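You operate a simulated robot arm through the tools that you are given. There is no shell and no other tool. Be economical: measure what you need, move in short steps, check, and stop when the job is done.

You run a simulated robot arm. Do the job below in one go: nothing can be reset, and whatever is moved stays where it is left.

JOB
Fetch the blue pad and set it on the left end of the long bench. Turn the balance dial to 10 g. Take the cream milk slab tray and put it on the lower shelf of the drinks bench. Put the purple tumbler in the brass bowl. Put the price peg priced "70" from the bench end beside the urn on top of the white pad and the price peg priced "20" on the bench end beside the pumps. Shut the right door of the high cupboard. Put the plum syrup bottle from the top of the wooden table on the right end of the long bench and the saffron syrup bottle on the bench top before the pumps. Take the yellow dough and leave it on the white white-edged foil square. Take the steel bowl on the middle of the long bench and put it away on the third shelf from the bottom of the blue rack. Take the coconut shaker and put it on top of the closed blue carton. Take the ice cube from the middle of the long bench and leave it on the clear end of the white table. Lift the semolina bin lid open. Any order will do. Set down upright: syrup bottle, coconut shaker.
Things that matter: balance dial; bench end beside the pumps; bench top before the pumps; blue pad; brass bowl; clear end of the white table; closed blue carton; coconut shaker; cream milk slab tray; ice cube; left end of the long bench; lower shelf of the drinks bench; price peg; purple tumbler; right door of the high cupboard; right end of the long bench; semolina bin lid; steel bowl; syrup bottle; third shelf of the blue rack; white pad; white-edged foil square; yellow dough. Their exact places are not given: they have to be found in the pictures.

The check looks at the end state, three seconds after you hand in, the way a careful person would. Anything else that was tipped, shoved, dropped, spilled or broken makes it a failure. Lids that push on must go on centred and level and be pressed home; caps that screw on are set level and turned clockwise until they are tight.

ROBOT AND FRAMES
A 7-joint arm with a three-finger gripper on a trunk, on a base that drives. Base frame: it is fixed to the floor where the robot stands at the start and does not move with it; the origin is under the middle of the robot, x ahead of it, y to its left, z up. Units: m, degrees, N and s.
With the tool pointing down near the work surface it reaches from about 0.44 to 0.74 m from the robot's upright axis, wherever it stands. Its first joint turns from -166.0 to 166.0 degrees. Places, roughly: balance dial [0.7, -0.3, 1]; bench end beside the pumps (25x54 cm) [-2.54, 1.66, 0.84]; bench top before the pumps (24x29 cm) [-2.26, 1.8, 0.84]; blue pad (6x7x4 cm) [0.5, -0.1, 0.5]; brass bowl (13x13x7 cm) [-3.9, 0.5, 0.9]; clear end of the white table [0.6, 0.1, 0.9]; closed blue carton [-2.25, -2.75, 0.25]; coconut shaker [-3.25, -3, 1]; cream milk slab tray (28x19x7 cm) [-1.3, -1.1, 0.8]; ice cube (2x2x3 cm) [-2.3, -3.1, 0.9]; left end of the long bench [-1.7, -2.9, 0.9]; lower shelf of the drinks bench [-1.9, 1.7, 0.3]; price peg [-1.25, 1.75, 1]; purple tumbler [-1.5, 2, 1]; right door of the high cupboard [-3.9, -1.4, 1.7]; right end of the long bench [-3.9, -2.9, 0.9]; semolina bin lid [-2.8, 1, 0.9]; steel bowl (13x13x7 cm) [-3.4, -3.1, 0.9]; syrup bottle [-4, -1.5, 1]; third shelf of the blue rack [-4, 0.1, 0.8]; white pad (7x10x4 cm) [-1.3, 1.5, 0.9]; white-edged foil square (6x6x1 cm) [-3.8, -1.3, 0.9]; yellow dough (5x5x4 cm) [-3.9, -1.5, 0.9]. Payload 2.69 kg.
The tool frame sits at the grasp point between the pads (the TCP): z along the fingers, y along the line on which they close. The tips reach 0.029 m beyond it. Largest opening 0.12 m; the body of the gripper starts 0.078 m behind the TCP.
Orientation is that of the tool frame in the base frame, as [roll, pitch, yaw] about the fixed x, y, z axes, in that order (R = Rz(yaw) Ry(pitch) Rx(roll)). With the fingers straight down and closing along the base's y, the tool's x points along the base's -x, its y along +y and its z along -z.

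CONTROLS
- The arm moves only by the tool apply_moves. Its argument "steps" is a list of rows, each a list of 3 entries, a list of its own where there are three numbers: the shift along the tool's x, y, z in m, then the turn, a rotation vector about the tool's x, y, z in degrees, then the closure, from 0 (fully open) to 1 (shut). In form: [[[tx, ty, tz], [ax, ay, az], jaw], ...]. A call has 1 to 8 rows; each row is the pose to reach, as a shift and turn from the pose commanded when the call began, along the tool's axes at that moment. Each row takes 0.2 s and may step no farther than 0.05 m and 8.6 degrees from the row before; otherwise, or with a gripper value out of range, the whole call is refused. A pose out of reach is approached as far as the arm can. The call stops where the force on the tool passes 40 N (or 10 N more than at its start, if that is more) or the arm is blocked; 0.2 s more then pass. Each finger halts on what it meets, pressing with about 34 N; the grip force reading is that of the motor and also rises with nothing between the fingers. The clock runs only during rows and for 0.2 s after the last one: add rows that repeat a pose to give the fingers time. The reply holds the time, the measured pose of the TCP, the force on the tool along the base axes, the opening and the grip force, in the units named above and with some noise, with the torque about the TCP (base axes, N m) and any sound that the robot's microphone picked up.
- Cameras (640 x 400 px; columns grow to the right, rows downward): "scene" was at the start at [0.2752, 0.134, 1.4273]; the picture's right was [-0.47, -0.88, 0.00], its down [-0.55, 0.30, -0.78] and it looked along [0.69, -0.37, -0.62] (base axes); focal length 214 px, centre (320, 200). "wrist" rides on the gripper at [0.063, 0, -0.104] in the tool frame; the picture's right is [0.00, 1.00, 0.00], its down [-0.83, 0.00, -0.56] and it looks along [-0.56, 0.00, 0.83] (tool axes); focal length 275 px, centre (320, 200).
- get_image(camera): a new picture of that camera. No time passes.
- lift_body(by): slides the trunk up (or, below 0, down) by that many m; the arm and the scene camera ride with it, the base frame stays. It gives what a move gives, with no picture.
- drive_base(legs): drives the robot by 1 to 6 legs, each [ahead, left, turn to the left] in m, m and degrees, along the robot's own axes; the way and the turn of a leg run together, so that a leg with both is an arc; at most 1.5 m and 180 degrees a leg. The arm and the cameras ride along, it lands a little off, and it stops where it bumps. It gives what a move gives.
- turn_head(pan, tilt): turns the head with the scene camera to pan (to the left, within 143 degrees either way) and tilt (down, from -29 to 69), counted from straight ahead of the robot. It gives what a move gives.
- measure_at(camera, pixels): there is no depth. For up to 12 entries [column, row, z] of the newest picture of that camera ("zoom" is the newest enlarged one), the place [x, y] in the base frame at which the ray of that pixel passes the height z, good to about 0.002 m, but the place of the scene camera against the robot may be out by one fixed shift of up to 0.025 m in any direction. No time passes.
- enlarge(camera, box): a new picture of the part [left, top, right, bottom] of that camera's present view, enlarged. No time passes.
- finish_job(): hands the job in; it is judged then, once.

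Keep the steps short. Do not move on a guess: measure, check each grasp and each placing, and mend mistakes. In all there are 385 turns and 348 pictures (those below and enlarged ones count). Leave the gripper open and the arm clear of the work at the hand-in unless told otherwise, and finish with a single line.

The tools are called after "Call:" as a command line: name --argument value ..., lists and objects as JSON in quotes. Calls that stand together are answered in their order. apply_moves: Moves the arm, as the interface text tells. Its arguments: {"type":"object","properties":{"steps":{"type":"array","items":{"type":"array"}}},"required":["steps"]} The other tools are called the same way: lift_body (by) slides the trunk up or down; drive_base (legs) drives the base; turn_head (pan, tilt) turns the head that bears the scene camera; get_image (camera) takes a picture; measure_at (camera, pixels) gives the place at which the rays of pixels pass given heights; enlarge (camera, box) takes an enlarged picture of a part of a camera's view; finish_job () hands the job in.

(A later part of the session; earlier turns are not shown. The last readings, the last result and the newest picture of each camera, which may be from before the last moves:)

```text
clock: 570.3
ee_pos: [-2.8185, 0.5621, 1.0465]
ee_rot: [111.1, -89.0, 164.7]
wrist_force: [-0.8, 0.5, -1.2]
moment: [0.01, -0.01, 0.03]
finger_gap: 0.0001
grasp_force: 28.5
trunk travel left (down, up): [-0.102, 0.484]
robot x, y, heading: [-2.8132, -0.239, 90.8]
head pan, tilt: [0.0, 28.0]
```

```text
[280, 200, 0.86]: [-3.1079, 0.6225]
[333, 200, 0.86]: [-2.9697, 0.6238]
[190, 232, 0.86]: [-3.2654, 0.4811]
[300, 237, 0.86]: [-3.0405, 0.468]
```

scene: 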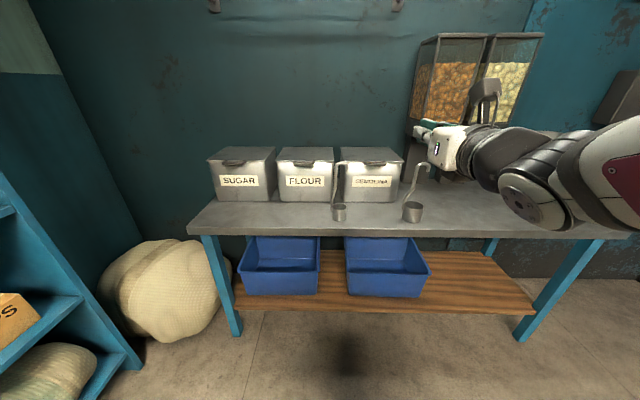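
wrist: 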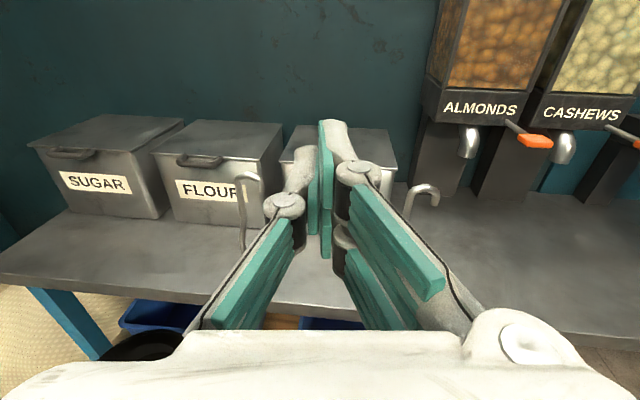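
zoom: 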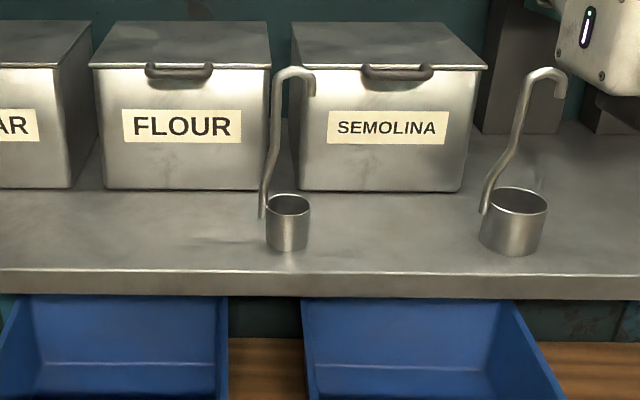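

Re-triangulating: bench top ≈0.72, bin lid front edge ≈(y 0.919, z 0.88), handle bar ≈(y 0.905, z 0.862, x -2.818). Lower the hand to z≈0.84.

Call:
lift_body --by -0.1

Call:
apply_moves --steps '[[[-0.035, 0, 0], [0, 0, 0], 1], [[-0.07, 0, 0], [0, 0, 0], 1], [[-0.09, 0, 0], [0, 0, 0], 1]]'

Call:
get_image --camera "wrist"

Call:
get_image --camera "scene"

```text
clock: 571.6
ee_pos: [-2.8184, 0.5624, 0.948]
ee_rot: [109.8, -89.0, 165.7]
wrist_force: [-0.4, -0.9, 0.4]
moment: [-0.02, 0.01, 0.01]
finger_gap: 0.0002
grasp_force: 28.5
trunk travel left (down, up): [-0.002, 0.584]
robot x, y, heading: [-2.8115, -0.2406, 90.9]
head pan, tilt: [0.0, 28.0]
```

```text
clock: 572.5
ee_pos: [-2.8131, 0.5883, 0.8788]
ee_rot: [114.7, -88.9, 161.0]
wrist_force: [-0.5, -0.3, 0.2]
moment: [-0.01, 0.02, -0.04]
finger_gap: 0.0002
grasp_force: 28.5
out of reach, approached as far as the arm can: row 2, 3
trunk travel left (down, up): [-0.002, 0.584]
robot x, y, heading: [-2.8112, -0.2425, 90.6]
head pan, tilt: [0.0, 28.0]
```

```text
122 pictures are left
```

wrist: 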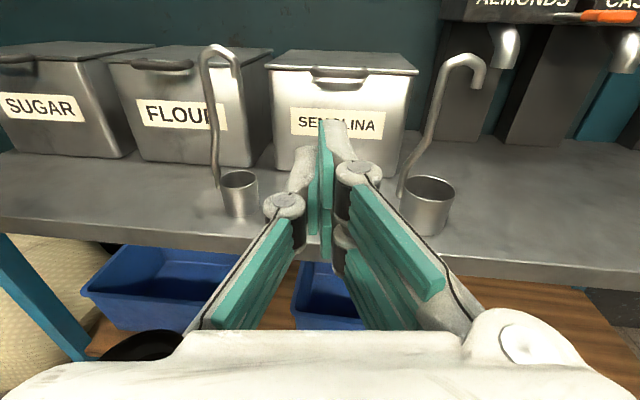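

```text
121 pictures are left
```

scene: 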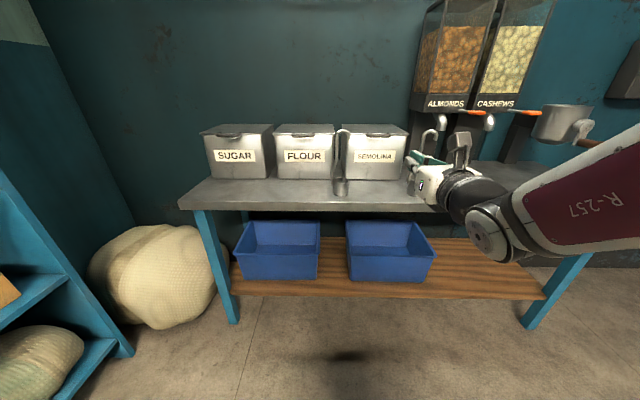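

Handle confirmed at x≈-2.817, z≈0.863. The tool points 5.7° left; straighten it and drive closer.

Call:
drive_base --legs '[[0.2, 0, 0]]'

Call:
apply_moves --steps '[[[-0.015, 0, 0], [-5.7, 0, 0], 1], [[-0.03, 0, 0], [-5.7, 0, 0], 1]]'

Call:
get_image --camera "wrist"

```text
clock: 574.0
ee_pos: [-2.8177, 0.7886, 0.879]
ee_rot: [117.1, -89.0, 158.8]
wrist_force: [-0.4, -0.6, 0.0]
moment: [0.01, -0.02, 0.03]
finger_gap: 0.0
grasp_force: 28.7
trunk travel left (down, up): [-0.002, 0.584]
robot x, y, heading: [-2.8148, -0.0388, 91.1]
head pan, tilt: [0.0, 28.0]
```

```text
clock: 574.6
ee_pos: [-2.8161, 0.806, 0.8575]
ee_rot: [-172.5, -89.3, 82.9]
wrist_force: [1.5, -0.8, -0.3]
moment: [-0.02, 0.02, 0.08]
finger_gap: 0.0001
grasp_force: 28.3
out of reach, approached as far as the arm can: row 1, 2
trunk travel left (down, up): [-0.002, 0.584]
robot x, y, heading: [-2.8126, -0.0383, 91.0]
head pan, tilt: [0.0, 28.0]
```

```text
120 pictures are left
```

wrist: 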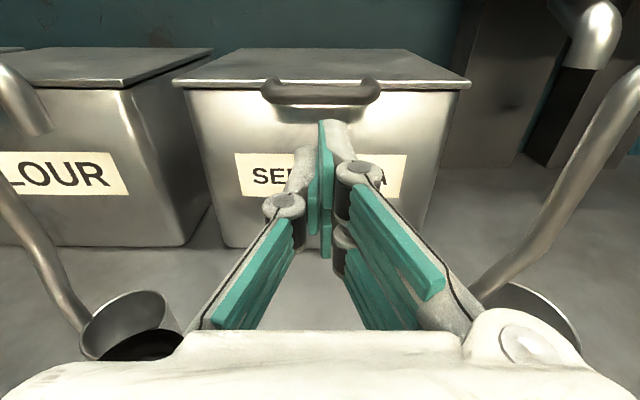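

Horizontal pose is limited this close; step back 0.15 m and extend the arm instead.

Call:
drive_base --legs '[[-0.17, 0, 0]]'

Call:
apply_moves --steps '[[[0, 0, 0.04], [0, 0, 0], 1], [[0, 0, 0.08], [0, 0, 0], 1], [[-0.01, 0, 0.12], [0, 0, 0], 1], [[-0.015, 0, 0.15], [0, 0, 0], 1]]'

Call:
get_image --camera "wrist"

```text
clock: 576.1
ee_pos: [-2.8116, 0.6369, 0.8581]
ee_rot: [171.4, -89.3, 98.8]
wrist_force: [0.2, -0.5, -0.3]
moment: [-0.01, 0.01, -0.01]
finger_gap: 0.0
grasp_force: 28.3
trunk travel left (down, up): [-0.002, 0.584]
robot x, y, heading: [-2.8119, -0.2126, 91.0]
head pan, tilt: [0.0, 28.0]
```

```text
clock: 577.1
ee_pos: [-2.8117, 0.7864, 0.8415]
ee_rot: [174.4, -89.2, 95.8]
wrist_force: [-0.2, 0.1, -0.3]
moment: [0.02, 0.03, 0.03]
finger_gap: 0.0001
grasp_force: 28.6
trunk travel left (down, up): [-0.002, 0.584]
robot x, y, heading: [-2.8128, -0.2096, 90.8]
head pan, tilt: [0.0, 28.0]
```

```text
119 pictures are left
```

wrist: 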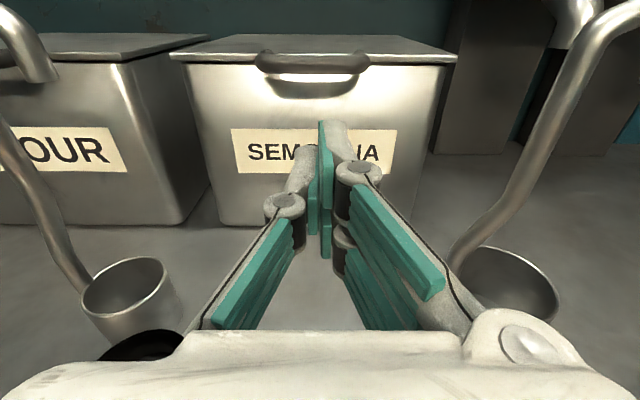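

Call:
apply_moves --steps '[[[0, -0.004, 0.04], [0, 0, 0], 1], [[0, -0.004, 0.075], [0, 0, 0], 1], [[0, -0.004, 0.09], [0, 0, 0], 1]]'

Call:
get_image --camera "wrist"

```text
clock: 577.9
ee_pos: [-2.8151, 0.8749, 0.8411]
ee_rot: [173.4, -89.2, 96.8]
wrist_force: [0.3, -0.1, -0.1]
moment: [-0.02, 0.03, 0.04]
finger_gap: 0.0
grasp_force: 28.7
trunk travel left (down, up): [-0.002, 0.584]
robot x, y, heading: [-2.8139, -0.2084, 90.9]
head pan, tilt: [0.0, 28.0]
```

```text
118 pictures are left
```

wrist: 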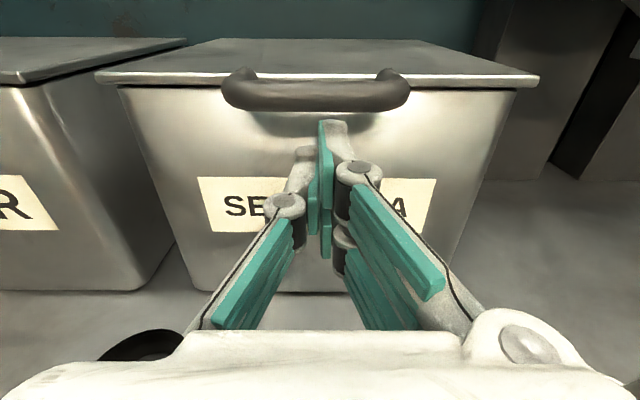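

Fingertips are below the handle bar. Raise slowly.

Call:
apply_moves --steps '[[[0.015, 0, 0.005], [0, 0, 0], 1], [[0.03, 0, 0.007], [0, 0, 0], 1], [[0.045, 0, 0.009], [0, 0, 0], 1], [[0.06, 0, 0.012], [0, 0, 0], 1]]'

Call:
get_image --camera "wrist"

Call:
get_image --camera "scene"

```text
clock: 578.9
ee_pos: [-2.8153, 0.8897, 0.9008]
ee_rot: [171.6, -89.3, 98.6]
wrist_force: [-0.9, -1.2, -2.1]
moment: [0.01, -0.04, 0.01]
finger_gap: 0.0002
grasp_force: 28.4
trunk travel left (down, up): [-0.002, 0.584]
robot x, y, heading: [-2.8112, -0.2113, 90.6]
head pan, tilt: [0.0, 28.0]
```

```text
117 pictures are left
```

wrist: 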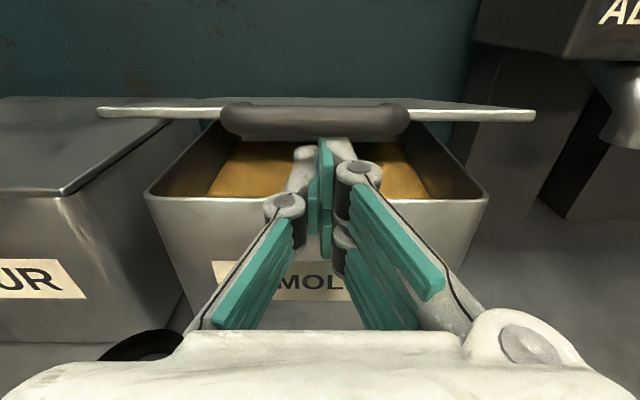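

```text
116 pictures are left
```

scene: 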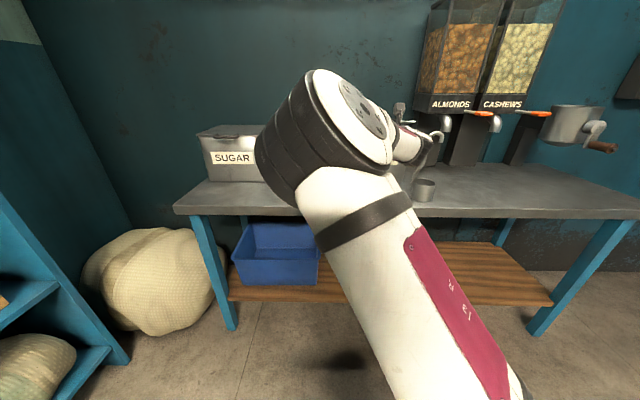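

Lid is lifting. Follow the arc under the lid.

Call:
apply_moves --steps '[[[0.018, 0, 0.028], [0, 0, 0], 1], [[0.028, 0, 0.055], [0, 0, 0], 1], [[0.045, 0, 0.066], [0, 0, 0], 1], [[0.076, 0, 0.09], [0, 0, 0], 1], [[0.1, 0, 0.121], [0, 0, 0], 1], [[0.115, 0, 0.157], [0, 0, 0], 1]]'

Call:
get_image --camera "wrist"

```text
clock: 579.3
ee_pos: [-2.8154, 0.9048, 0.9241]
ee_rot: [-11.1, -89.6, -78.6]
wrist_force: [-4.0, -32.2, 10.2]
moment: [0.79, -0.08, 0.0]
finger_gap: 0.0
grasp_force: 28.9
trunk travel left (down, up): [-0.002, 0.584]
robot x, y, heading: [-2.8119, -0.2077, 90.8]
head pan, tilt: [0.0, 28.0]
stopped in row 1: the force on the tool passed its limit at 63 N (the readings are from after the stop); the commanded pose is now the measured one
```

```text
115 pictures are left
```

wrist: 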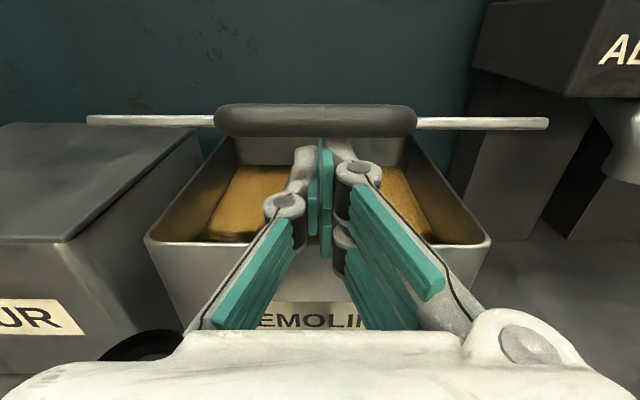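

The tip met the lid's front lip; follow the handle's arc instead: mostly up first, then forward.

Call:
apply_moves --steps '[[[0.005, 0, -0.008], [0, 0, 0], 1], [[0.025, 0, -0.005], [0, 0, 0], 1], [[0.045, 0, 0.002], [0, 0, 0], 1], [[0.065, 0, 0.014], [0, 0, 0], 1], [[0.085, 0, 0.028], [0, 0, 0], 1]]'

Call:
get_image --camera "wrist"

```text
clock: 580.5
ee_pos: [-2.814, 0.9353, 1.0039]
ee_rot: [59.8, -90.0, -149.7]
wrist_force: [-0.6, 0.1, -0.6]
moment: [0.0, 0.0, -0.01]
finger_gap: 0.0001
grasp_force: 29.1
trunk travel left (down, up): [-0.002, 0.584]
robot x, y, heading: [-2.8147, -0.208, 90.9]
head pan, tilt: [0.0, 28.0]
```

```text
114 pictures are left
```

wrist: 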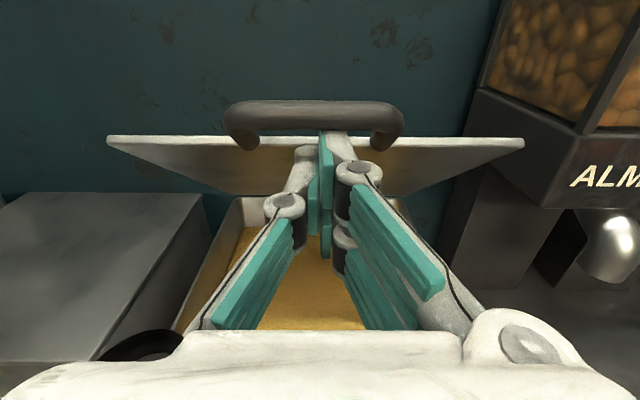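

Lid about 45° open. Withdraw the tip from the handle loop, drop a little, and push on the lid's underside.

Call:
apply_moves --steps '[[[0, 0, -0.035], [0, 0, 0], 1], [[-0.03, 0, -0.035], [0, 0, 0], 1]]'

Call:
get_image --camera "wrist"

```text
clock: 581.1
ee_pos: [-2.8149, 0.8997, 0.975]
ee_rot: [114.0, -89.8, 156.2]
wrist_force: [-0.2, 0.9, 0.0]
moment: [-0.02, -0.03, 0.01]
finger_gap: 0.0
grasp_force: 28.3
trunk travel left (down, up): [-0.002, 0.584]
robot x, y, heading: [-2.815, -0.2081, 91.2]
head pan, tilt: [0.0, 28.0]
```

```text
113 pictures are left
```

wrist: 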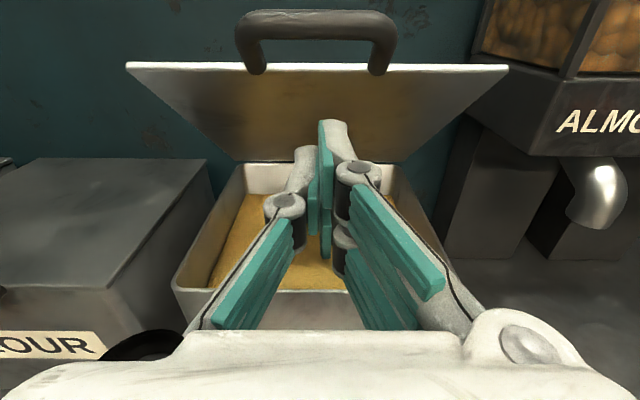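

The lid holds itself. Push it further back.

Call:
apply_moves --steps '[[[0.005, 0, 0.045], [0, 0, 0], 1], [[0.01, 0, 0.09], [0, 0, 0], 1], [[0.015, 0, 0.125], [0, 0, 0], 1], [[0.02, 0, 0.15], [0, 0, 0], 1], [[0.025, 0, 0.175], [0, 0, 0], 1]]'

Call:
get_image --camera "wrist"

```text
clock: 582.3
ee_pos: [-2.8161, 1.0649, 0.9878]
ee_rot: [3.7, -89.9, -93.8]
wrist_force: [-0.2, -0.4, 1.7]
moment: [-0.2, -0.01, 0.02]
finger_gap: 0.0002
grasp_force: 28.8
out of reach, approached as far as the arm can: row 5
trunk travel left (down, up): [-0.002, 0.584]
robot x, y, heading: [-2.8155, -0.2097, 91.0]
head pan, tilt: [0.0, 28.0]
```

```text
112 pictures are left
```

wrist: 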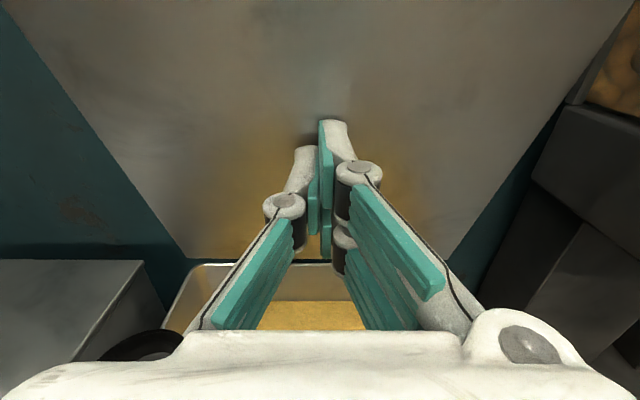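

Call:
drive_base --legs '[[0.05, 0, 0]]'

Call:
drive_base --legs '[[-0.3, 0, 0]]'

Call:
get_image --camera "wrist"

```text
clock: 583.4
ee_pos: [-2.8176, 1.1146, 0.9888]
ee_rot: [172.5, -89.9, 97.7]
wrist_force: [-0.7, -11.7, -2.0]
moment: [-0.32, -0.02, -0.02]
finger_gap: 0.0
grasp_force: 28.9
trunk travel left (down, up): [-0.002, 0.584]
robot x, y, heading: [-2.8121, -0.1583, 90.8]
head pan, tilt: [0.0, 28.0]
stopped in leg 1: the force on the tool passed its limit at 51 N (the readings are from after the stop); the commanded pose is now the measured one
```

```text
clock: 585.5
ee_pos: [-2.8158, 0.8124, 0.9879]
ee_rot: [-175.8, -89.9, 86.0]
wrist_force: [-0.6, 0.1, -0.1]
moment: [-0.01, -0.01, -0.02]
finger_gap: 0.0
grasp_force: 28.4
trunk travel left (down, up): [-0.002, 0.584]
robot x, y, heading: [-2.8065, -0.4612, 91.3]
head pan, tilt: [0.0, 28.0]
```

```text
111 pictures are left
```

wrist: 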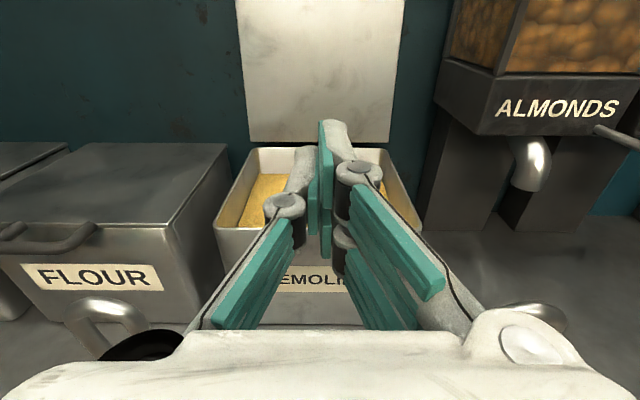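

Lid is fully open. Next the cream milk slab tray: turn to face it.

Call:
lift_body --by 0.35

Call:
drive_base --legs '[[-0.25, 0, 0], [0, 0, -91], [0.3, 0, 0], [0, -0.35, 0]]'

Call:
turn_head --pan 0 --tilt 35

Call:
get_image --camera "scene"

```text
clock: 588.9
ee_pos: [-2.8118, 0.747, 1.339]
ee_rot: [-176.9, -89.8, 87.2]
wrist_force: [-0.3, -0.9, -0.3]
moment: [0.01, 0.0, 0.0]
finger_gap: 0.0
grasp_force: 28.6
trunk travel left (down, up): [-0.352, 0.234]
robot x, y, heading: [-2.809, -0.4625, 91.3]
head pan, tilt: [0.0, 28.0]
```

```text
clock: 598.1
ee_pos: [-1.307, -1.1235, 1.3393]
ee_rot: [-176.8, -89.9, -5.6]
wrist_force: [0.4, 0.8, -0.2]
moment: [0.0, -0.01, -0.02]
finger_gap: 0.0
grasp_force: 28.8
trunk travel left (down, up): [-0.352, 0.234]
robot x, y, heading: [-2.5111, -1.0679, -1.7]
head pan, tilt: [0.0, 28.0]
```

```text
clock: 598.8
ee_pos: [-1.3058, -1.1237, 1.3389]
ee_rot: [-178.6, -89.9, -3.9]
wrist_force: [0.0, -0.8, -0.6]
moment: [0.01, 0.0, 0.0]
finger_gap: 0.0
grasp_force: 28.3
trunk travel left (down, up): [-0.352, 0.234]
robot x, y, heading: [-2.5138, -1.0694, -1.8]
head pan, tilt: [0.0, 35.0]
```

```text
110 pictures are left
```

scene: 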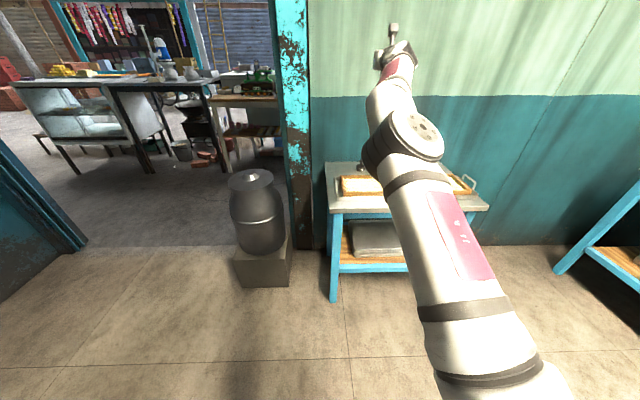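

Arm is stretched; retract 0.4 m while tilting down 40°.

Call:
apply_moves --steps '[[[0, 0, -0.048], [0, -5, 0], 0.8], [[0, 0, -0.096], [0, -10, 0], 0.6], [[0, 0, -0.144], [0, -15, 0], 0.4], [[0, 0, -0.192], [0, -20, 0], 0.2], [[0, 0, -0.24], [0, -25, 0], 0], [[0, 0, -0.288], [0, -30, 0], 0], [[0, 0, -0.336], [0, -35, 0], 0], [[0, 0, -0.384], [0, -40, 0], 0]]'

Call:
drive_base --legs '[[0.25, 0, 2]]'

Call:
get_image --camera "wrist"

Call:
get_image --camera "scene"

```text
clock: 600.7
ee_pos: [-1.707, -1.2255, 1.3374]
ee_rot: [-179.0, -49.7, -16.0]
wrist_force: [0.1, 0.3, 0.1]
moment: [0.01, 0.0, -0.03]
finger_gap: 0.12
grasp_force: 0.2
trunk travel left (down, up): [-0.352, 0.234]
robot x, y, heading: [-2.5107, -1.0682, -1.8]
head pan, tilt: [0.0, 35.0]
stopped in row 8: the arm was blocked; the commanded pose is now the measured one
```

```text
clock: 602.5
ee_pos: [-1.4511, -1.2047, 1.3381]
ee_rot: [-178.9, -49.8, -14.3]
wrist_force: [-0.2, 0.1, 0.4]
moment: [0.03, 0.01, 0.06]
finger_gap: 0.12
grasp_force: 0.0
trunk travel left (down, up): [-0.352, 0.234]
robot x, y, heading: [-2.2616, -1.0753, 0.1]
head pan, tilt: [0.0, 35.0]
```

```text
109 pictures are left
```

wrist: 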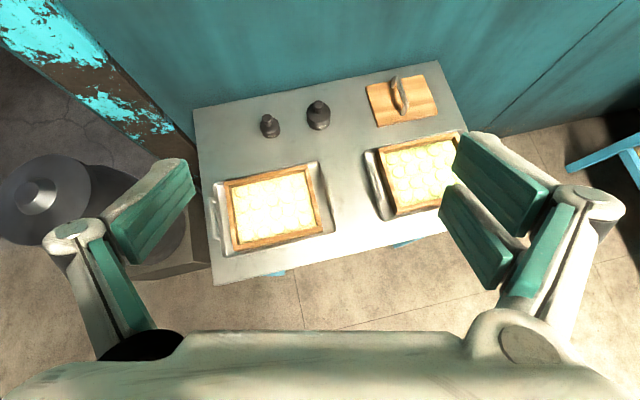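

```text
108 pictures are left
```

scene: 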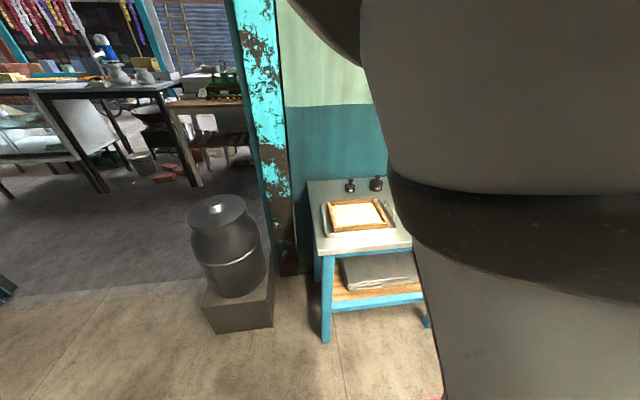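

Call:
enlarge --camera "wrist" --box '[190, 130, 390, 280]'

Call:
measure_at --camera "wrist" --pixels '[[220, 250, 0.84], [330, 232, 0.84], [318, 162, 0.84], [214, 182, 0.84], [214, 237, 0.84], [208, 195, 0.84], [214, 285, 0.84], [270, 137, 0.84], [385, 218, 0.84]]'

```text
2.67 times, centred on (290, 205) of wrist
```

zoom: 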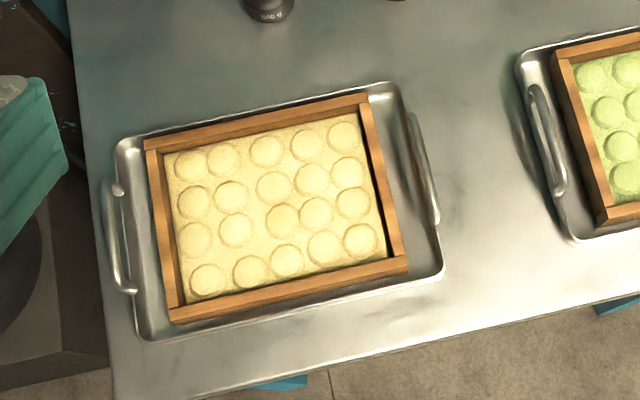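

```text
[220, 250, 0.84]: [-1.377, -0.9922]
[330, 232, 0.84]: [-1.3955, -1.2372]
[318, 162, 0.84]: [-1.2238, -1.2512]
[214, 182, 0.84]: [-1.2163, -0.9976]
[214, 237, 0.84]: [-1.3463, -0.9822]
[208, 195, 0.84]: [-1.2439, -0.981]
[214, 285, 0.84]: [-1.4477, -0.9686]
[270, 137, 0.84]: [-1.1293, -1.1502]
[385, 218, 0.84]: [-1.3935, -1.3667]
```

Call:
measure_at --camera "zoom" --pixels '[[172, 322, 0.88], [145, 145, 0.88], [408, 270, 0.88], [368, 100, 0.88], [112, 190, 0.88], [130, 290, 0.88], [408, 118, 0.88], [437, 222, 0.88], [290, 299, 0.88], [260, 118, 0.88]]'

```text
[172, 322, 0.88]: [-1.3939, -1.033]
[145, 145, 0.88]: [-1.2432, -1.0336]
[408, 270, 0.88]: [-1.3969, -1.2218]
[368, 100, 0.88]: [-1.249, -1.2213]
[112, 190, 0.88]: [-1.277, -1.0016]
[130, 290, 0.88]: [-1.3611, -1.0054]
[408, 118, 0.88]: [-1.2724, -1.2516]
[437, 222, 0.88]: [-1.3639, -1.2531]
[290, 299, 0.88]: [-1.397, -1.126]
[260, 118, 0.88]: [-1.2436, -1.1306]
```

The slab frame is 15 cm wide, too wide to straddle; handles would let it swing. Plan: rake the tray a little over the table edge, then pinch it from the front with one finger beneath and one above. First point the tool straight down.

Call:
apply_moves --steps '[[[-0.015, 0, -0.01], [0, -8.3, 0], 0.5], [[-0.03, 0, -0.02], [0, -16.6, 0], 1], [[-0.045, 0, -0.03], [0, -24.9, 0], 1], [[-0.06, 0, -0.04], [0, -33.2, 0], 1], [[-0.075, 0, -0.05], [0, -41.5, 0], 1], [[-0.09, 0, -0.06], [0, -49.8, 0], 1]]'

Call:
apply_moves --steps '[[[0, 0, 0], [0, 0, -7], 1], [[0, 0, 0], [0, 0, -14], 1]]'

Call:
get_image --camera "wrist"

```text
clock: 603.9
ee_pos: [-1.5529, -1.1796, 1.308]
ee_rot: [-179.3, 0.2, -13.5]
wrist_force: [0.0, -0.4, 0.8]
moment: [-0.02, -0.03, 0.0]
finger_gap: 0.0
grasp_force: 28.8
trunk travel left (down, up): [-0.352, 0.234]
robot x, y, heading: [-2.2615, -1.0725, 0.1]
head pan, tilt: [0.0, 35.0]
```

```text
clock: 604.5
ee_pos: [-1.5508, -1.1804, 1.3079]
ee_rot: [-179.3, -0.2, 0.6]
wrist_force: [-0.6, 0.1, 0.2]
moment: [-0.01, -0.02, -0.03]
finger_gap: 0.0
grasp_force: 28.3
trunk travel left (down, up): [-0.352, 0.234]
robot x, y, heading: [-2.2616, -1.0741, -0.0]
head pan, tilt: [0.0, 35.0]
```

```text
106 pictures are left
```

wrist: 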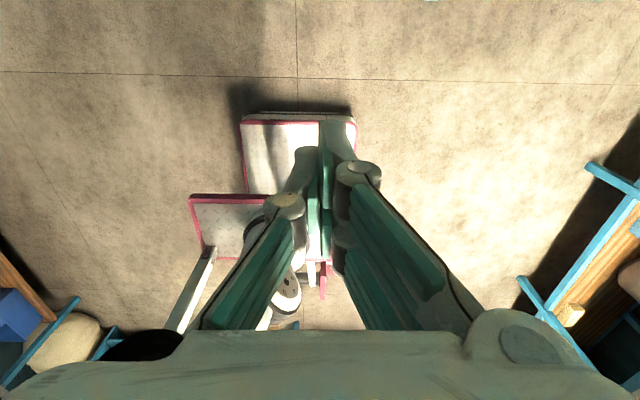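

Call:
drive_base --legs '[[0.34, 0.055, 0]]'

Call:
get_image --camera "wrist"

Call:
turn_head --pan 15 --tilt 50

Call:
get_image --camera "scene"

```text
clock: 606.8
ee_pos: [-1.2111, -1.1332, 1.3081]
ee_rot: [-179.3, -0.1, -0.1]
wrist_force: [0.1, 0.0, 0.5]
moment: [0.02, -0.03, 0.01]
finger_gap: 0.0001
grasp_force: 28.7
trunk travel left (down, up): [-0.352, 0.234]
robot x, y, heading: [-1.9164, -1.0222, -0.6]
head pan, tilt: [0.0, 35.0]
```

```text
105 pictures are left
```

wrist: 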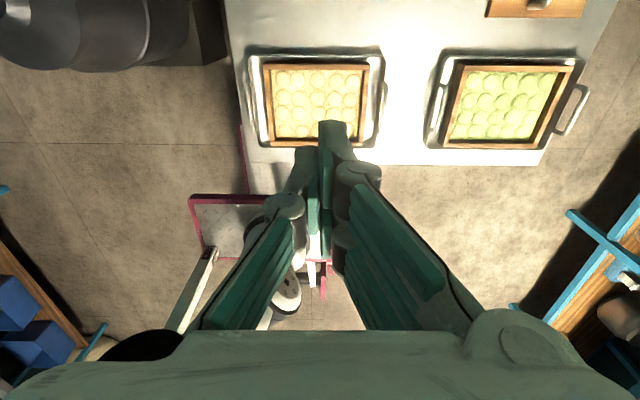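

```text
clock: 607.5
ee_pos: [-1.212, -1.1343, 1.3075]
ee_rot: [-179.4, -0.1, -0.1]
wrist_force: [-0.8, -0.5, -0.1]
moment: [-0.04, 0.01, 0.02]
finger_gap: 0.0
grasp_force: 28.6
trunk travel left (down, up): [-0.352, 0.234]
robot x, y, heading: [-1.9225, -1.0205, -0.4]
head pan, tilt: [15.0, 50.0]
```

```text
104 pictures are left
```

scene: 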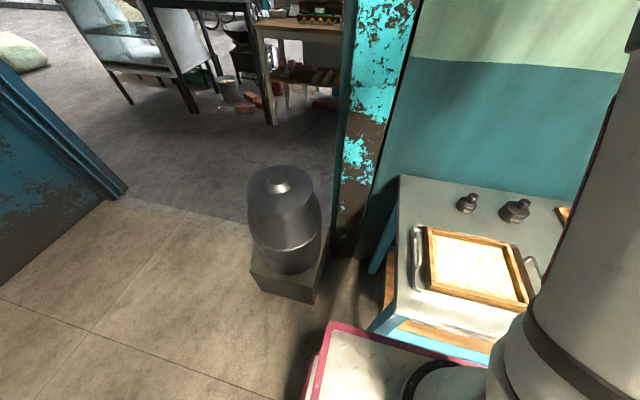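

Call:
measure_at --camera "wrist" --pixels '[[430, 165, 0.84], [430, 165, 0.8], [262, 143, 0.84], [373, 143, 0.84], [250, 52, 0.84], [380, 50, 0.84], [270, 68, 0.88], [365, 68, 0.88], [265, 142, 0.88], [382, 90, 0.88]]'

```text
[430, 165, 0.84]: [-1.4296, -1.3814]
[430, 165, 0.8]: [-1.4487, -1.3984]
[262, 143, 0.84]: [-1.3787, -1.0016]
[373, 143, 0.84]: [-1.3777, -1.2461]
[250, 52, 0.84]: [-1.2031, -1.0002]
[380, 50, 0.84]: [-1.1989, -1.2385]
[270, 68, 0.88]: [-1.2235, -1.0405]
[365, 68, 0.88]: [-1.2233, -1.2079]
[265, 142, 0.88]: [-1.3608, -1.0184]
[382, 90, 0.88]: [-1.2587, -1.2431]
```

Table top ≈0.80; tray far edge x≈-1.203, near edge -1.388; table edge -1.446. Lower the closed fingers behind the tray's far edge.

Call:
apply_moves --steps '[[[0.025, -0.006, 0.03], [0, 0, 0], 1], [[0.025, -0.006, 0.07], [0, 0, 0], 1], [[0.025, -0.006, 0.11], [0, 0, 0], 1]]'

Call:
lift_body --by -0.3

Call:
get_image --camera "wrist"

Call:
get_image --camera "scene"

```text
clock: 608.3
ee_pos: [-1.186, -1.1266, 1.1989]
ee_rot: [-179.4, -0.2, -0.1]
wrist_force: [-0.4, -1.0, 0.6]
moment: [0.02, -0.03, 0.03]
finger_gap: 0.0
grasp_force: 28.9
trunk travel left (down, up): [-0.352, 0.234]
robot x, y, heading: [-1.9222, -1.0181, -0.4]
head pan, tilt: [15.0, 50.0]
```

```text
clock: 611.3
ee_pos: [-1.1849, -1.1278, 0.8972]
ee_rot: [-179.2, -0.1, -0.2]
wrist_force: [0.7, -0.2, 0.7]
moment: [-0.02, 0.01, 0.01]
finger_gap: 0.0001
grasp_force: 28.5
trunk travel left (down, up): [-0.052, 0.534]
robot x, y, heading: [-1.9216, -1.0195, -0.6]
head pan, tilt: [15.0, 50.0]
```

```text
103 pictures are left
```

wrist: 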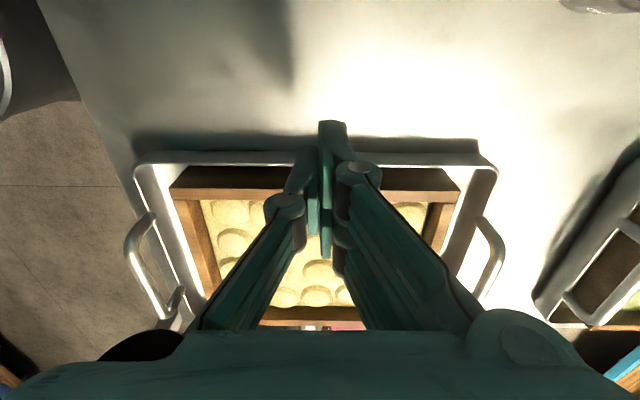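

```text
102 pictures are left
```

scene: 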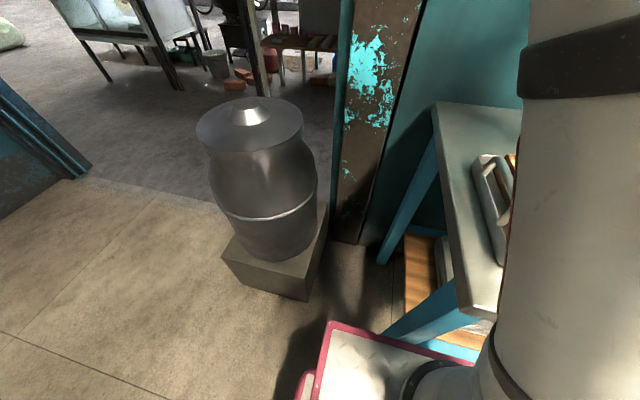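

Call:
measure_at --camera "wrist" --pixels '[[240, 152, 0.815], [420, 140, 0.815], [420, 152, 0.815], [150, 160, 0.815], [490, 160, 0.815]]'

```text
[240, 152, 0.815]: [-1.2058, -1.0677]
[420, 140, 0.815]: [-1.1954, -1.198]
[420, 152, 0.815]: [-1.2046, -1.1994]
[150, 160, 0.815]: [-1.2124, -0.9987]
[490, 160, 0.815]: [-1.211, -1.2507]
```

Call:
apply_moves --steps '[[[0.006, 0, 0.02], [0, 0, 0], 1], [[0.006, 0, 0.04], [0, 0, 0], 1], [[0.006, 0, 0.05], [0, 0, 0], 1], [[0.006, 0, 0.056], [0, 0, 0], 1], [[0.006, 0, 0.061], [0, 0, 0], 1], [[0.006, 0, 0.066], [0, 0, 0], 1]]'

Call:
get_image --camera "wrist"

```text
clock: 612.7
ee_pos: [-1.1788, -1.126, 0.8313]
ee_rot: [-179.3, -0.1, -0.1]
wrist_force: [0.5, 0.9, 0.8]
moment: [0.02, 0.0, 0.04]
finger_gap: 0.0
grasp_force: 28.4
trunk travel left (down, up): [-0.052, 0.534]
robot x, y, heading: [-1.9183, -1.0228, -0.4]
head pan, tilt: [15.0, 50.0]
```

```text
101 pictures are left
```

wrist: 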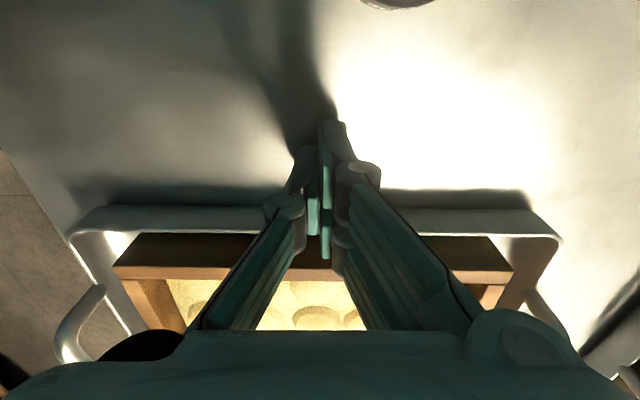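

Tips are just above the table behind the tray. Pull toward me slowly.

Call:
apply_moves --steps '[[[-0.015, 0, 0], [0, 0, 0], 1], [[-0.03, 0, 0], [0, 0, 0], 1], [[-0.045, 0, 0], [0, 0, 0], 1], [[-0.06, 0, 0], [0, 0, 0], 1], [[-0.075, 0, 0], [0, 0, 0], 1]]'

Call:
get_image --camera "wrist"

```text
clock: 614.1
ee_pos: [-1.2695, -1.1612, 0.8323]
ee_rot: [180.0, 0.1, -6.9]
wrist_force: [3.3, -2.1, -0.5]
moment: [-0.01, -0.06, -0.02]
finger_gap: 0.0
grasp_force: 28.4
trunk travel left (down, up): [-0.052, 0.534]
robot x, y, heading: [-1.9189, -1.0175, -0.4]
head pan, tilt: [15.0, 50.0]
stopped in row 5: the arm was blocked; the commanded pose is now the measured one
```

```text
100 pictures are left
```

wrist: 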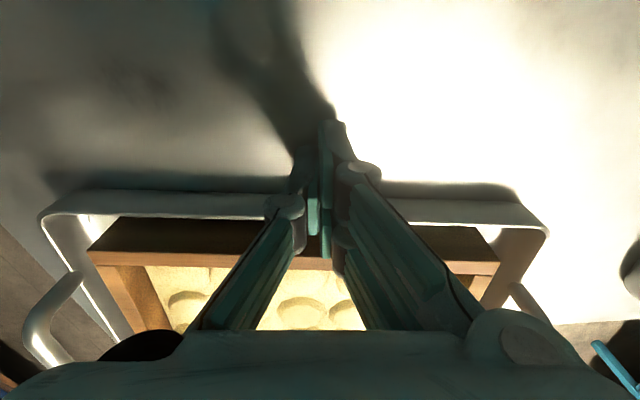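

Arm joint limit reached; pull the rest with the base.

Call:
drive_base --legs '[[-0.045, 0, 0]]'

Call:
get_image --camera "wrist"

Call:
measure_at --camera "wrist" --pixels '[[100, 205, 0.815], [530, 215, 0.815], [160, 198, 0.815], [440, 198, 0.815]]'

```text
clock: 615.0
ee_pos: [-1.3141, -1.16, 0.8321]
ee_rot: [-179.7, 0.0, -6.8]
wrist_force: [0.4, 0.4, 0.3]
moment: [0.02, -0.01, 0.02]
finger_gap: 0.0003
grasp_force: 28.1
trunk travel left (down, up): [-0.052, 0.534]
robot x, y, heading: [-1.9632, -1.0197, -0.6]
head pan, tilt: [15.0, 50.0]
```

```text
99 pictures are left
```

wrist: 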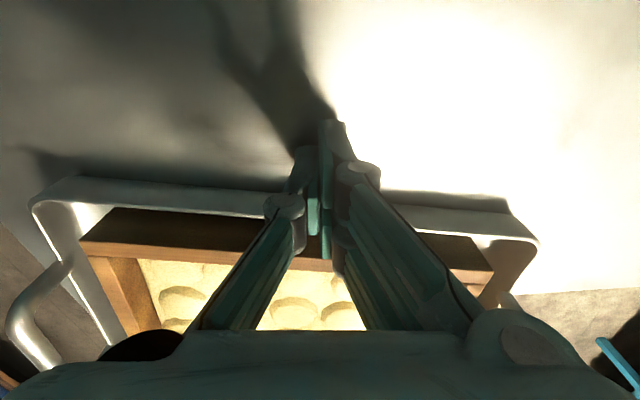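

```text
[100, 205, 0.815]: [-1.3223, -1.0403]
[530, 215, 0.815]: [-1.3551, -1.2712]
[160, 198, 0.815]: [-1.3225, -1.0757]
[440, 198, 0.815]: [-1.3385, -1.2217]
```

Tray's far edge is now ≈-1.33 (overhang ≈6.5 cm). Lift the fingers clear, back off, and look.

Call:
apply_moves --steps '[[[0.012, 0, 0], [0, 0, 0], 1], [[0.015, 0, -0.04], [0, 0, 0], 1], [[0.015, 0, -0.09], [0, 0, 0], 1]]'

Call:
lift_body --by 0.2

Call:
drive_base --legs '[[-0.45, 0, 0]]'

Call:
turn_head --pan 0 --tilt 40

Call:
get_image --camera "scene"

```text
clock: 615.8
ee_pos: [-1.3001, -1.162, 0.923]
ee_rot: [-179.8, 0.2, -6.9]
wrist_force: [0.2, 0.5, 0.2]
moment: [0.0, 0.0, 0.0]
finger_gap: 0.0
grasp_force: 28.7
trunk travel left (down, up): [-0.052, 0.534]
robot x, y, heading: [-1.9651, -1.0221, -0.5]
head pan, tilt: [15.0, 50.0]
```

```text
clock: 618.0
ee_pos: [-1.2997, -1.161, 1.121]
ee_rot: [-179.9, 0.0, -6.9]
wrist_force: [0.1, -0.7, 0.1]
moment: [0.04, 0.0, -0.01]
finger_gap: 0.0
grasp_force: 28.5
trunk travel left (down, up): [-0.252, 0.334]
robot x, y, heading: [-1.9677, -1.0174, -0.5]
head pan, tilt: [15.0, 50.0]
```

```text
clock: 620.8
ee_pos: [-1.7565, -1.1538, 1.1225]
ee_rot: [-179.8, 0.0, -6.4]
wrist_force: [-0.8, 0.1, -0.3]
moment: [-0.06, -0.01, 0.0]
finger_gap: 0.0002
grasp_force: 28.1
trunk travel left (down, up): [-0.252, 0.334]
robot x, y, heading: [-2.4236, -1.0176, -0.1]
head pan, tilt: [15.0, 50.0]
```

```text
clock: 621.5
ee_pos: [-1.7564, -1.1552, 1.1222]
ee_rot: [-179.7, 0.0, -6.4]
wrist_force: [0.6, 0.5, -0.5]
moment: [-0.02, 0.01, 0.0]
finger_gap: 0.0
grasp_force: 28.4
trunk travel left (down, up): [-0.252, 0.334]
robot x, y, heading: [-2.4244, -1.0159, -0.3]
head pan, tilt: [0.0, 40.0]
```

```text
98 pictures are left
```

scene: 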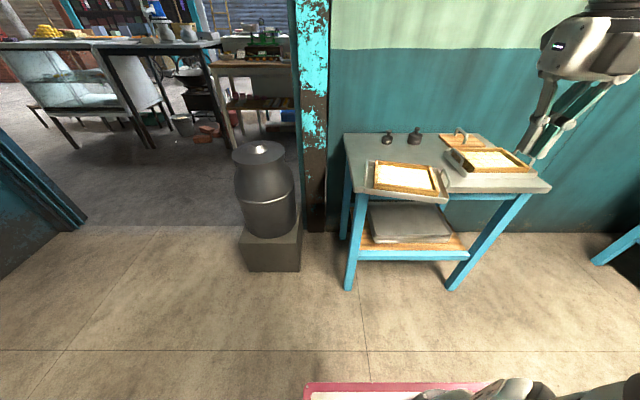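

Now bring the tool to horizontal.

Call:
apply_moves --steps '[[[0.02, 0, -0.01], [0, 8.2, 0], 1], [[0.04, 0, -0.02], [0, 16.4, 0], 1], [[0.06, 0, -0.03], [0, 24.6, 0], 1], [[0.08, 0, -0.04], [0, 32.8, 0], 0.8], [[0.1, 0, -0.04], [0, 41, 0], 0.6], [[0.12, 0, -0.04], [0, 49.2, 0], 0.5]]'

Call:
apply_moves --steps '[[[0.0, 0, 0], [0, 8.2, 0], 0.4], [[0.0, 0, 0], [0, 16.4, 0], 0.4], [[0.0, 0, 0], [0, 24.6, 0], 0.4], [[0, 0, 0], [0, 32.8, 0], 0.4], [[0, 0, 0], [0, 40.8, 0], 0.4]]'

Call:
apply_moves --steps '[[[0.0, 0, 0], [0, 0, 8.2], 0.4], [[0.0, 0, 0], [0, 0, 16.4], 0.4], [[0.0, 0, 0], [0, 0, 24.6], 0.4], [[0, 0, 0], [0, 0, 32.8], 0.4], [[0, 0, 0], [0, 0, 41], 0.4], [[0, 0, 0], [0, 0, 49.2], 0.4], [[0, 0, 0], [0, 0, 57.4], 0.4], [[0, 0, 0], [0, 0, 65.6], 0.4]]'

```text
clock: 622.9
ee_pos: [-1.6372, -1.1704, 1.1629]
ee_rot: [-179.8, -49.3, -6.7]
wrist_force: [1.3, -0.1, 0.6]
moment: [0.02, 0.01, 0.03]
finger_gap: 0.0598
grasp_force: 0.1
trunk travel left (down, up): [-0.252, 0.334]
robot x, y, heading: [-2.4242, -1.0167, 0.1]
head pan, tilt: [0.0, 40.0]
```

```text
clock: 624.1
ee_pos: [-1.6366, -1.1689, 1.1624]
ee_rot: [-66.6, -89.9, -119.9]
wrist_force: [0.1, 0.3, 0.1]
moment: [0.02, 0.04, 0.0]
finger_gap: 0.0719
grasp_force: 0.1
trunk travel left (down, up): [-0.252, 0.334]
robot x, y, heading: [-2.4273, -1.0194, -0.1]
head pan, tilt: [0.0, 40.0]
```

```text
clock: 625.9
ee_pos: [-1.6365, -1.1682, 1.1619]
ee_rot: [-90.0, -24.1, -96.4]
wrist_force: [0.4, -0.4, 1.2]
moment: [0.0, 0.04, 0.02]
finger_gap: 0.0719
grasp_force: 0.1
trunk travel left (down, up): [-0.252, 0.334]
robot x, y, heading: [-2.4253, -1.0176, 0.1]
head pan, tilt: [0.0, 40.0]
```

Call:
apply_moves --steps '[[[0.0, 0, 0], [0, 0, 8.2], 0.2], [[0.0, 0, 0], [0, 0, 16.4], 0.2], [[0.0, 0, 0], [0, 0, 24.1], 0.2]]'

Call:
lift_body --by -0.2

Call:
get_image --camera "wrist"

Call:
get_image --camera "scene"

```text
clock: 626.7
ee_pos: [-1.638, -1.1681, 1.1611]
ee_rot: [-90.1, 0.0, -96.5]
wrist_force: [-0.6, -0.4, 0.4]
moment: [-0.02, -0.02, 0.0]
finger_gap: 0.0964
grasp_force: 0.1
trunk travel left (down, up): [-0.252, 0.334]
robot x, y, heading: [-2.4233, -1.0168, -0.1]
head pan, tilt: [0.0, 40.0]
```

```text
clock: 628.9
ee_pos: [-1.6359, -1.1684, 0.9607]
ee_rot: [-90.1, -0.1, -96.4]
wrist_force: [-0.6, 0.3, 0.3]
moment: [-0.01, 0.02, -0.04]
finger_gap: 0.0961
grasp_force: 0.0
trunk travel left (down, up): [-0.052, 0.534]
robot x, y, heading: [-2.4243, -1.0157, -0.2]
head pan, tilt: [0.0, 40.0]
```

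```text
97 pictures are left
```

wrist: 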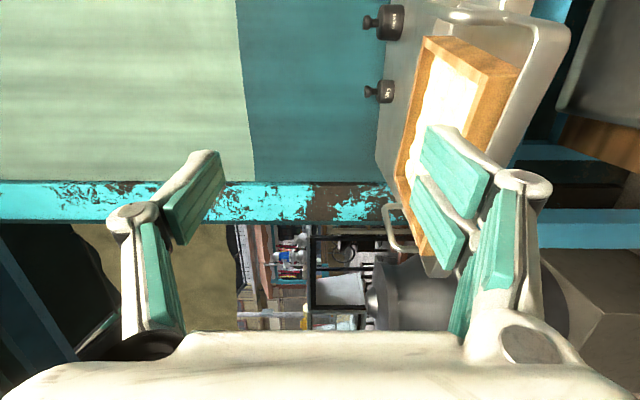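

```text
96 pictures are left
```

scene: 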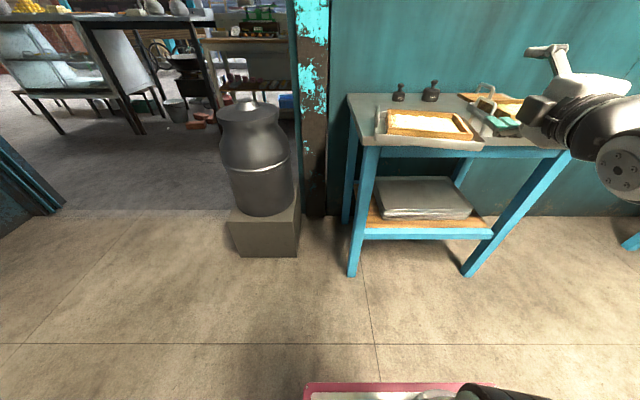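

Call:
measure_at --camera "wrist" --pixels '[[568, 40, 0.815], [440, 272, 0.815], [500, 170, 0.815], [515, 68, 0.845], [440, 255, 0.845], [398, 250, 0.83], [470, 90, 0.845]]'

Call:
measure_at --camera "scene" --pixels '[[380, 137, 0.81], [480, 147, 0.81], [388, 134, 0.845], [472, 138, 0.845], [396, 115, 0.845], [458, 112, 0.845], [360, 143, 0.8], [565, 152, 0.8]]'

```text
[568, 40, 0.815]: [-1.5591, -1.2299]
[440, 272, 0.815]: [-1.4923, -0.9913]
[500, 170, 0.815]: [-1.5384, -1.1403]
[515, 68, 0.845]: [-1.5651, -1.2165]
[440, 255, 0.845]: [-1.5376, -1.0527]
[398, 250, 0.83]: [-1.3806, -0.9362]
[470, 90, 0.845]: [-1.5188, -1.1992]
```

```text
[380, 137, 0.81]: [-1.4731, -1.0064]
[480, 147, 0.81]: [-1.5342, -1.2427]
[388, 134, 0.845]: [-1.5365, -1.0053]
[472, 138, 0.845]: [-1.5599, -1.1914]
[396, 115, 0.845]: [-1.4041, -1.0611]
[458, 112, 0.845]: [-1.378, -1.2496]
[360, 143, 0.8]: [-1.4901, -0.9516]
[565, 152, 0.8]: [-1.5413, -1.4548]
```

Tray is rotated ≈8°, near-mid ≈(-1.516,-1.106). Align: open fully, lower the hand to z≈0.83 and shift left.

Call:
apply_moves --steps '[[[-0.02, 0.03, 0], [0, 0, 0], 0], [[-0.035, 0.06, 0], [0, 0, 0], 0], [[-0.035, 0.09, 0], [0, 0, 0], 0], [[-0.035, 0.12, 0], [0, 0, 0], 0]]'

Call:
get_image --camera "wrist"

Call:
get_image --camera "scene"

```text
clock: 629.9
ee_pos: [-1.5826, -1.1607, 0.872]
ee_rot: [-90.1, -0.1, -96.5]
wrist_force: [1.0, -0.1, 0.9]
moment: [0.0, 0.04, -0.03]
finger_gap: 0.1199
grasp_force: 0.0
out of reach, approached as far as the arm can: row 1, 2, 3, 4
trunk travel left (down, up): [-0.052, 0.534]
robot x, y, heading: [-2.4265, -1.0161, -0.1]
head pan, tilt: [0.0, 40.0]
```

```text
95 pictures are left
```

wrist: 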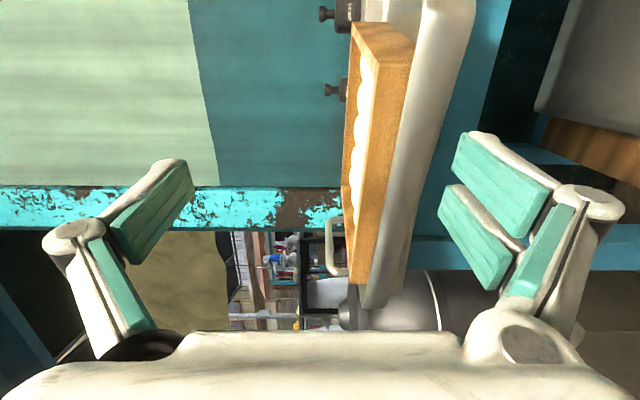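

```text
94 pictures are left
```

scene: 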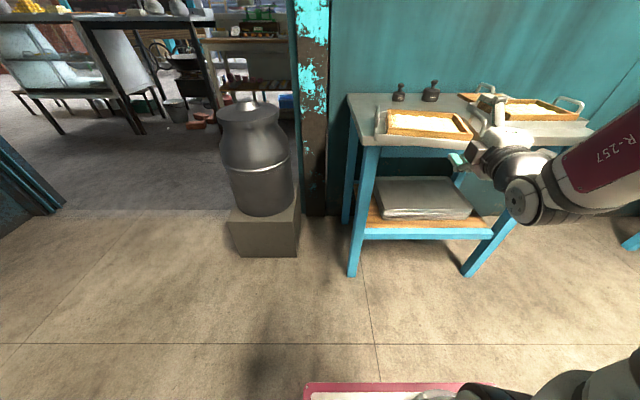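

Call:
lift_body --by -0.045

Call:
get_image --camera "wrist"

```text
clock: 630.8
ee_pos: [-1.5789, -1.1628, 0.8266]
ee_rot: [-90.0, -0.1, -96.5]
wrist_force: [-0.4, 0.5, -0.6]
moment: [-0.04, 0.0, -0.02]
finger_gap: 0.1201
grasp_force: 0.2
trunk travel left (down, up): [-0.007, 0.579]
robot x, y, heading: [-2.4246, -1.0209, 0.2]
head pan, tilt: [0.0, 40.0]
```

```text
93 pictures are left
```

wrist: 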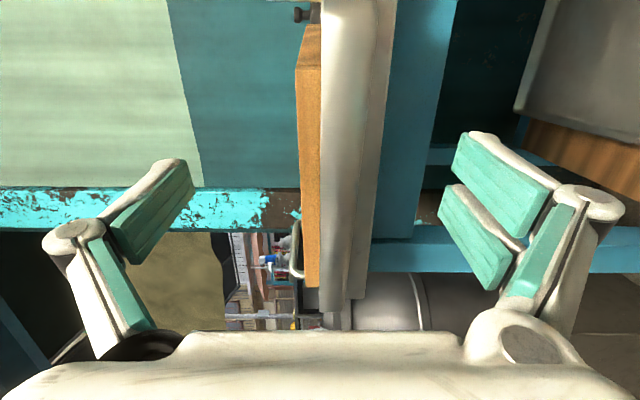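

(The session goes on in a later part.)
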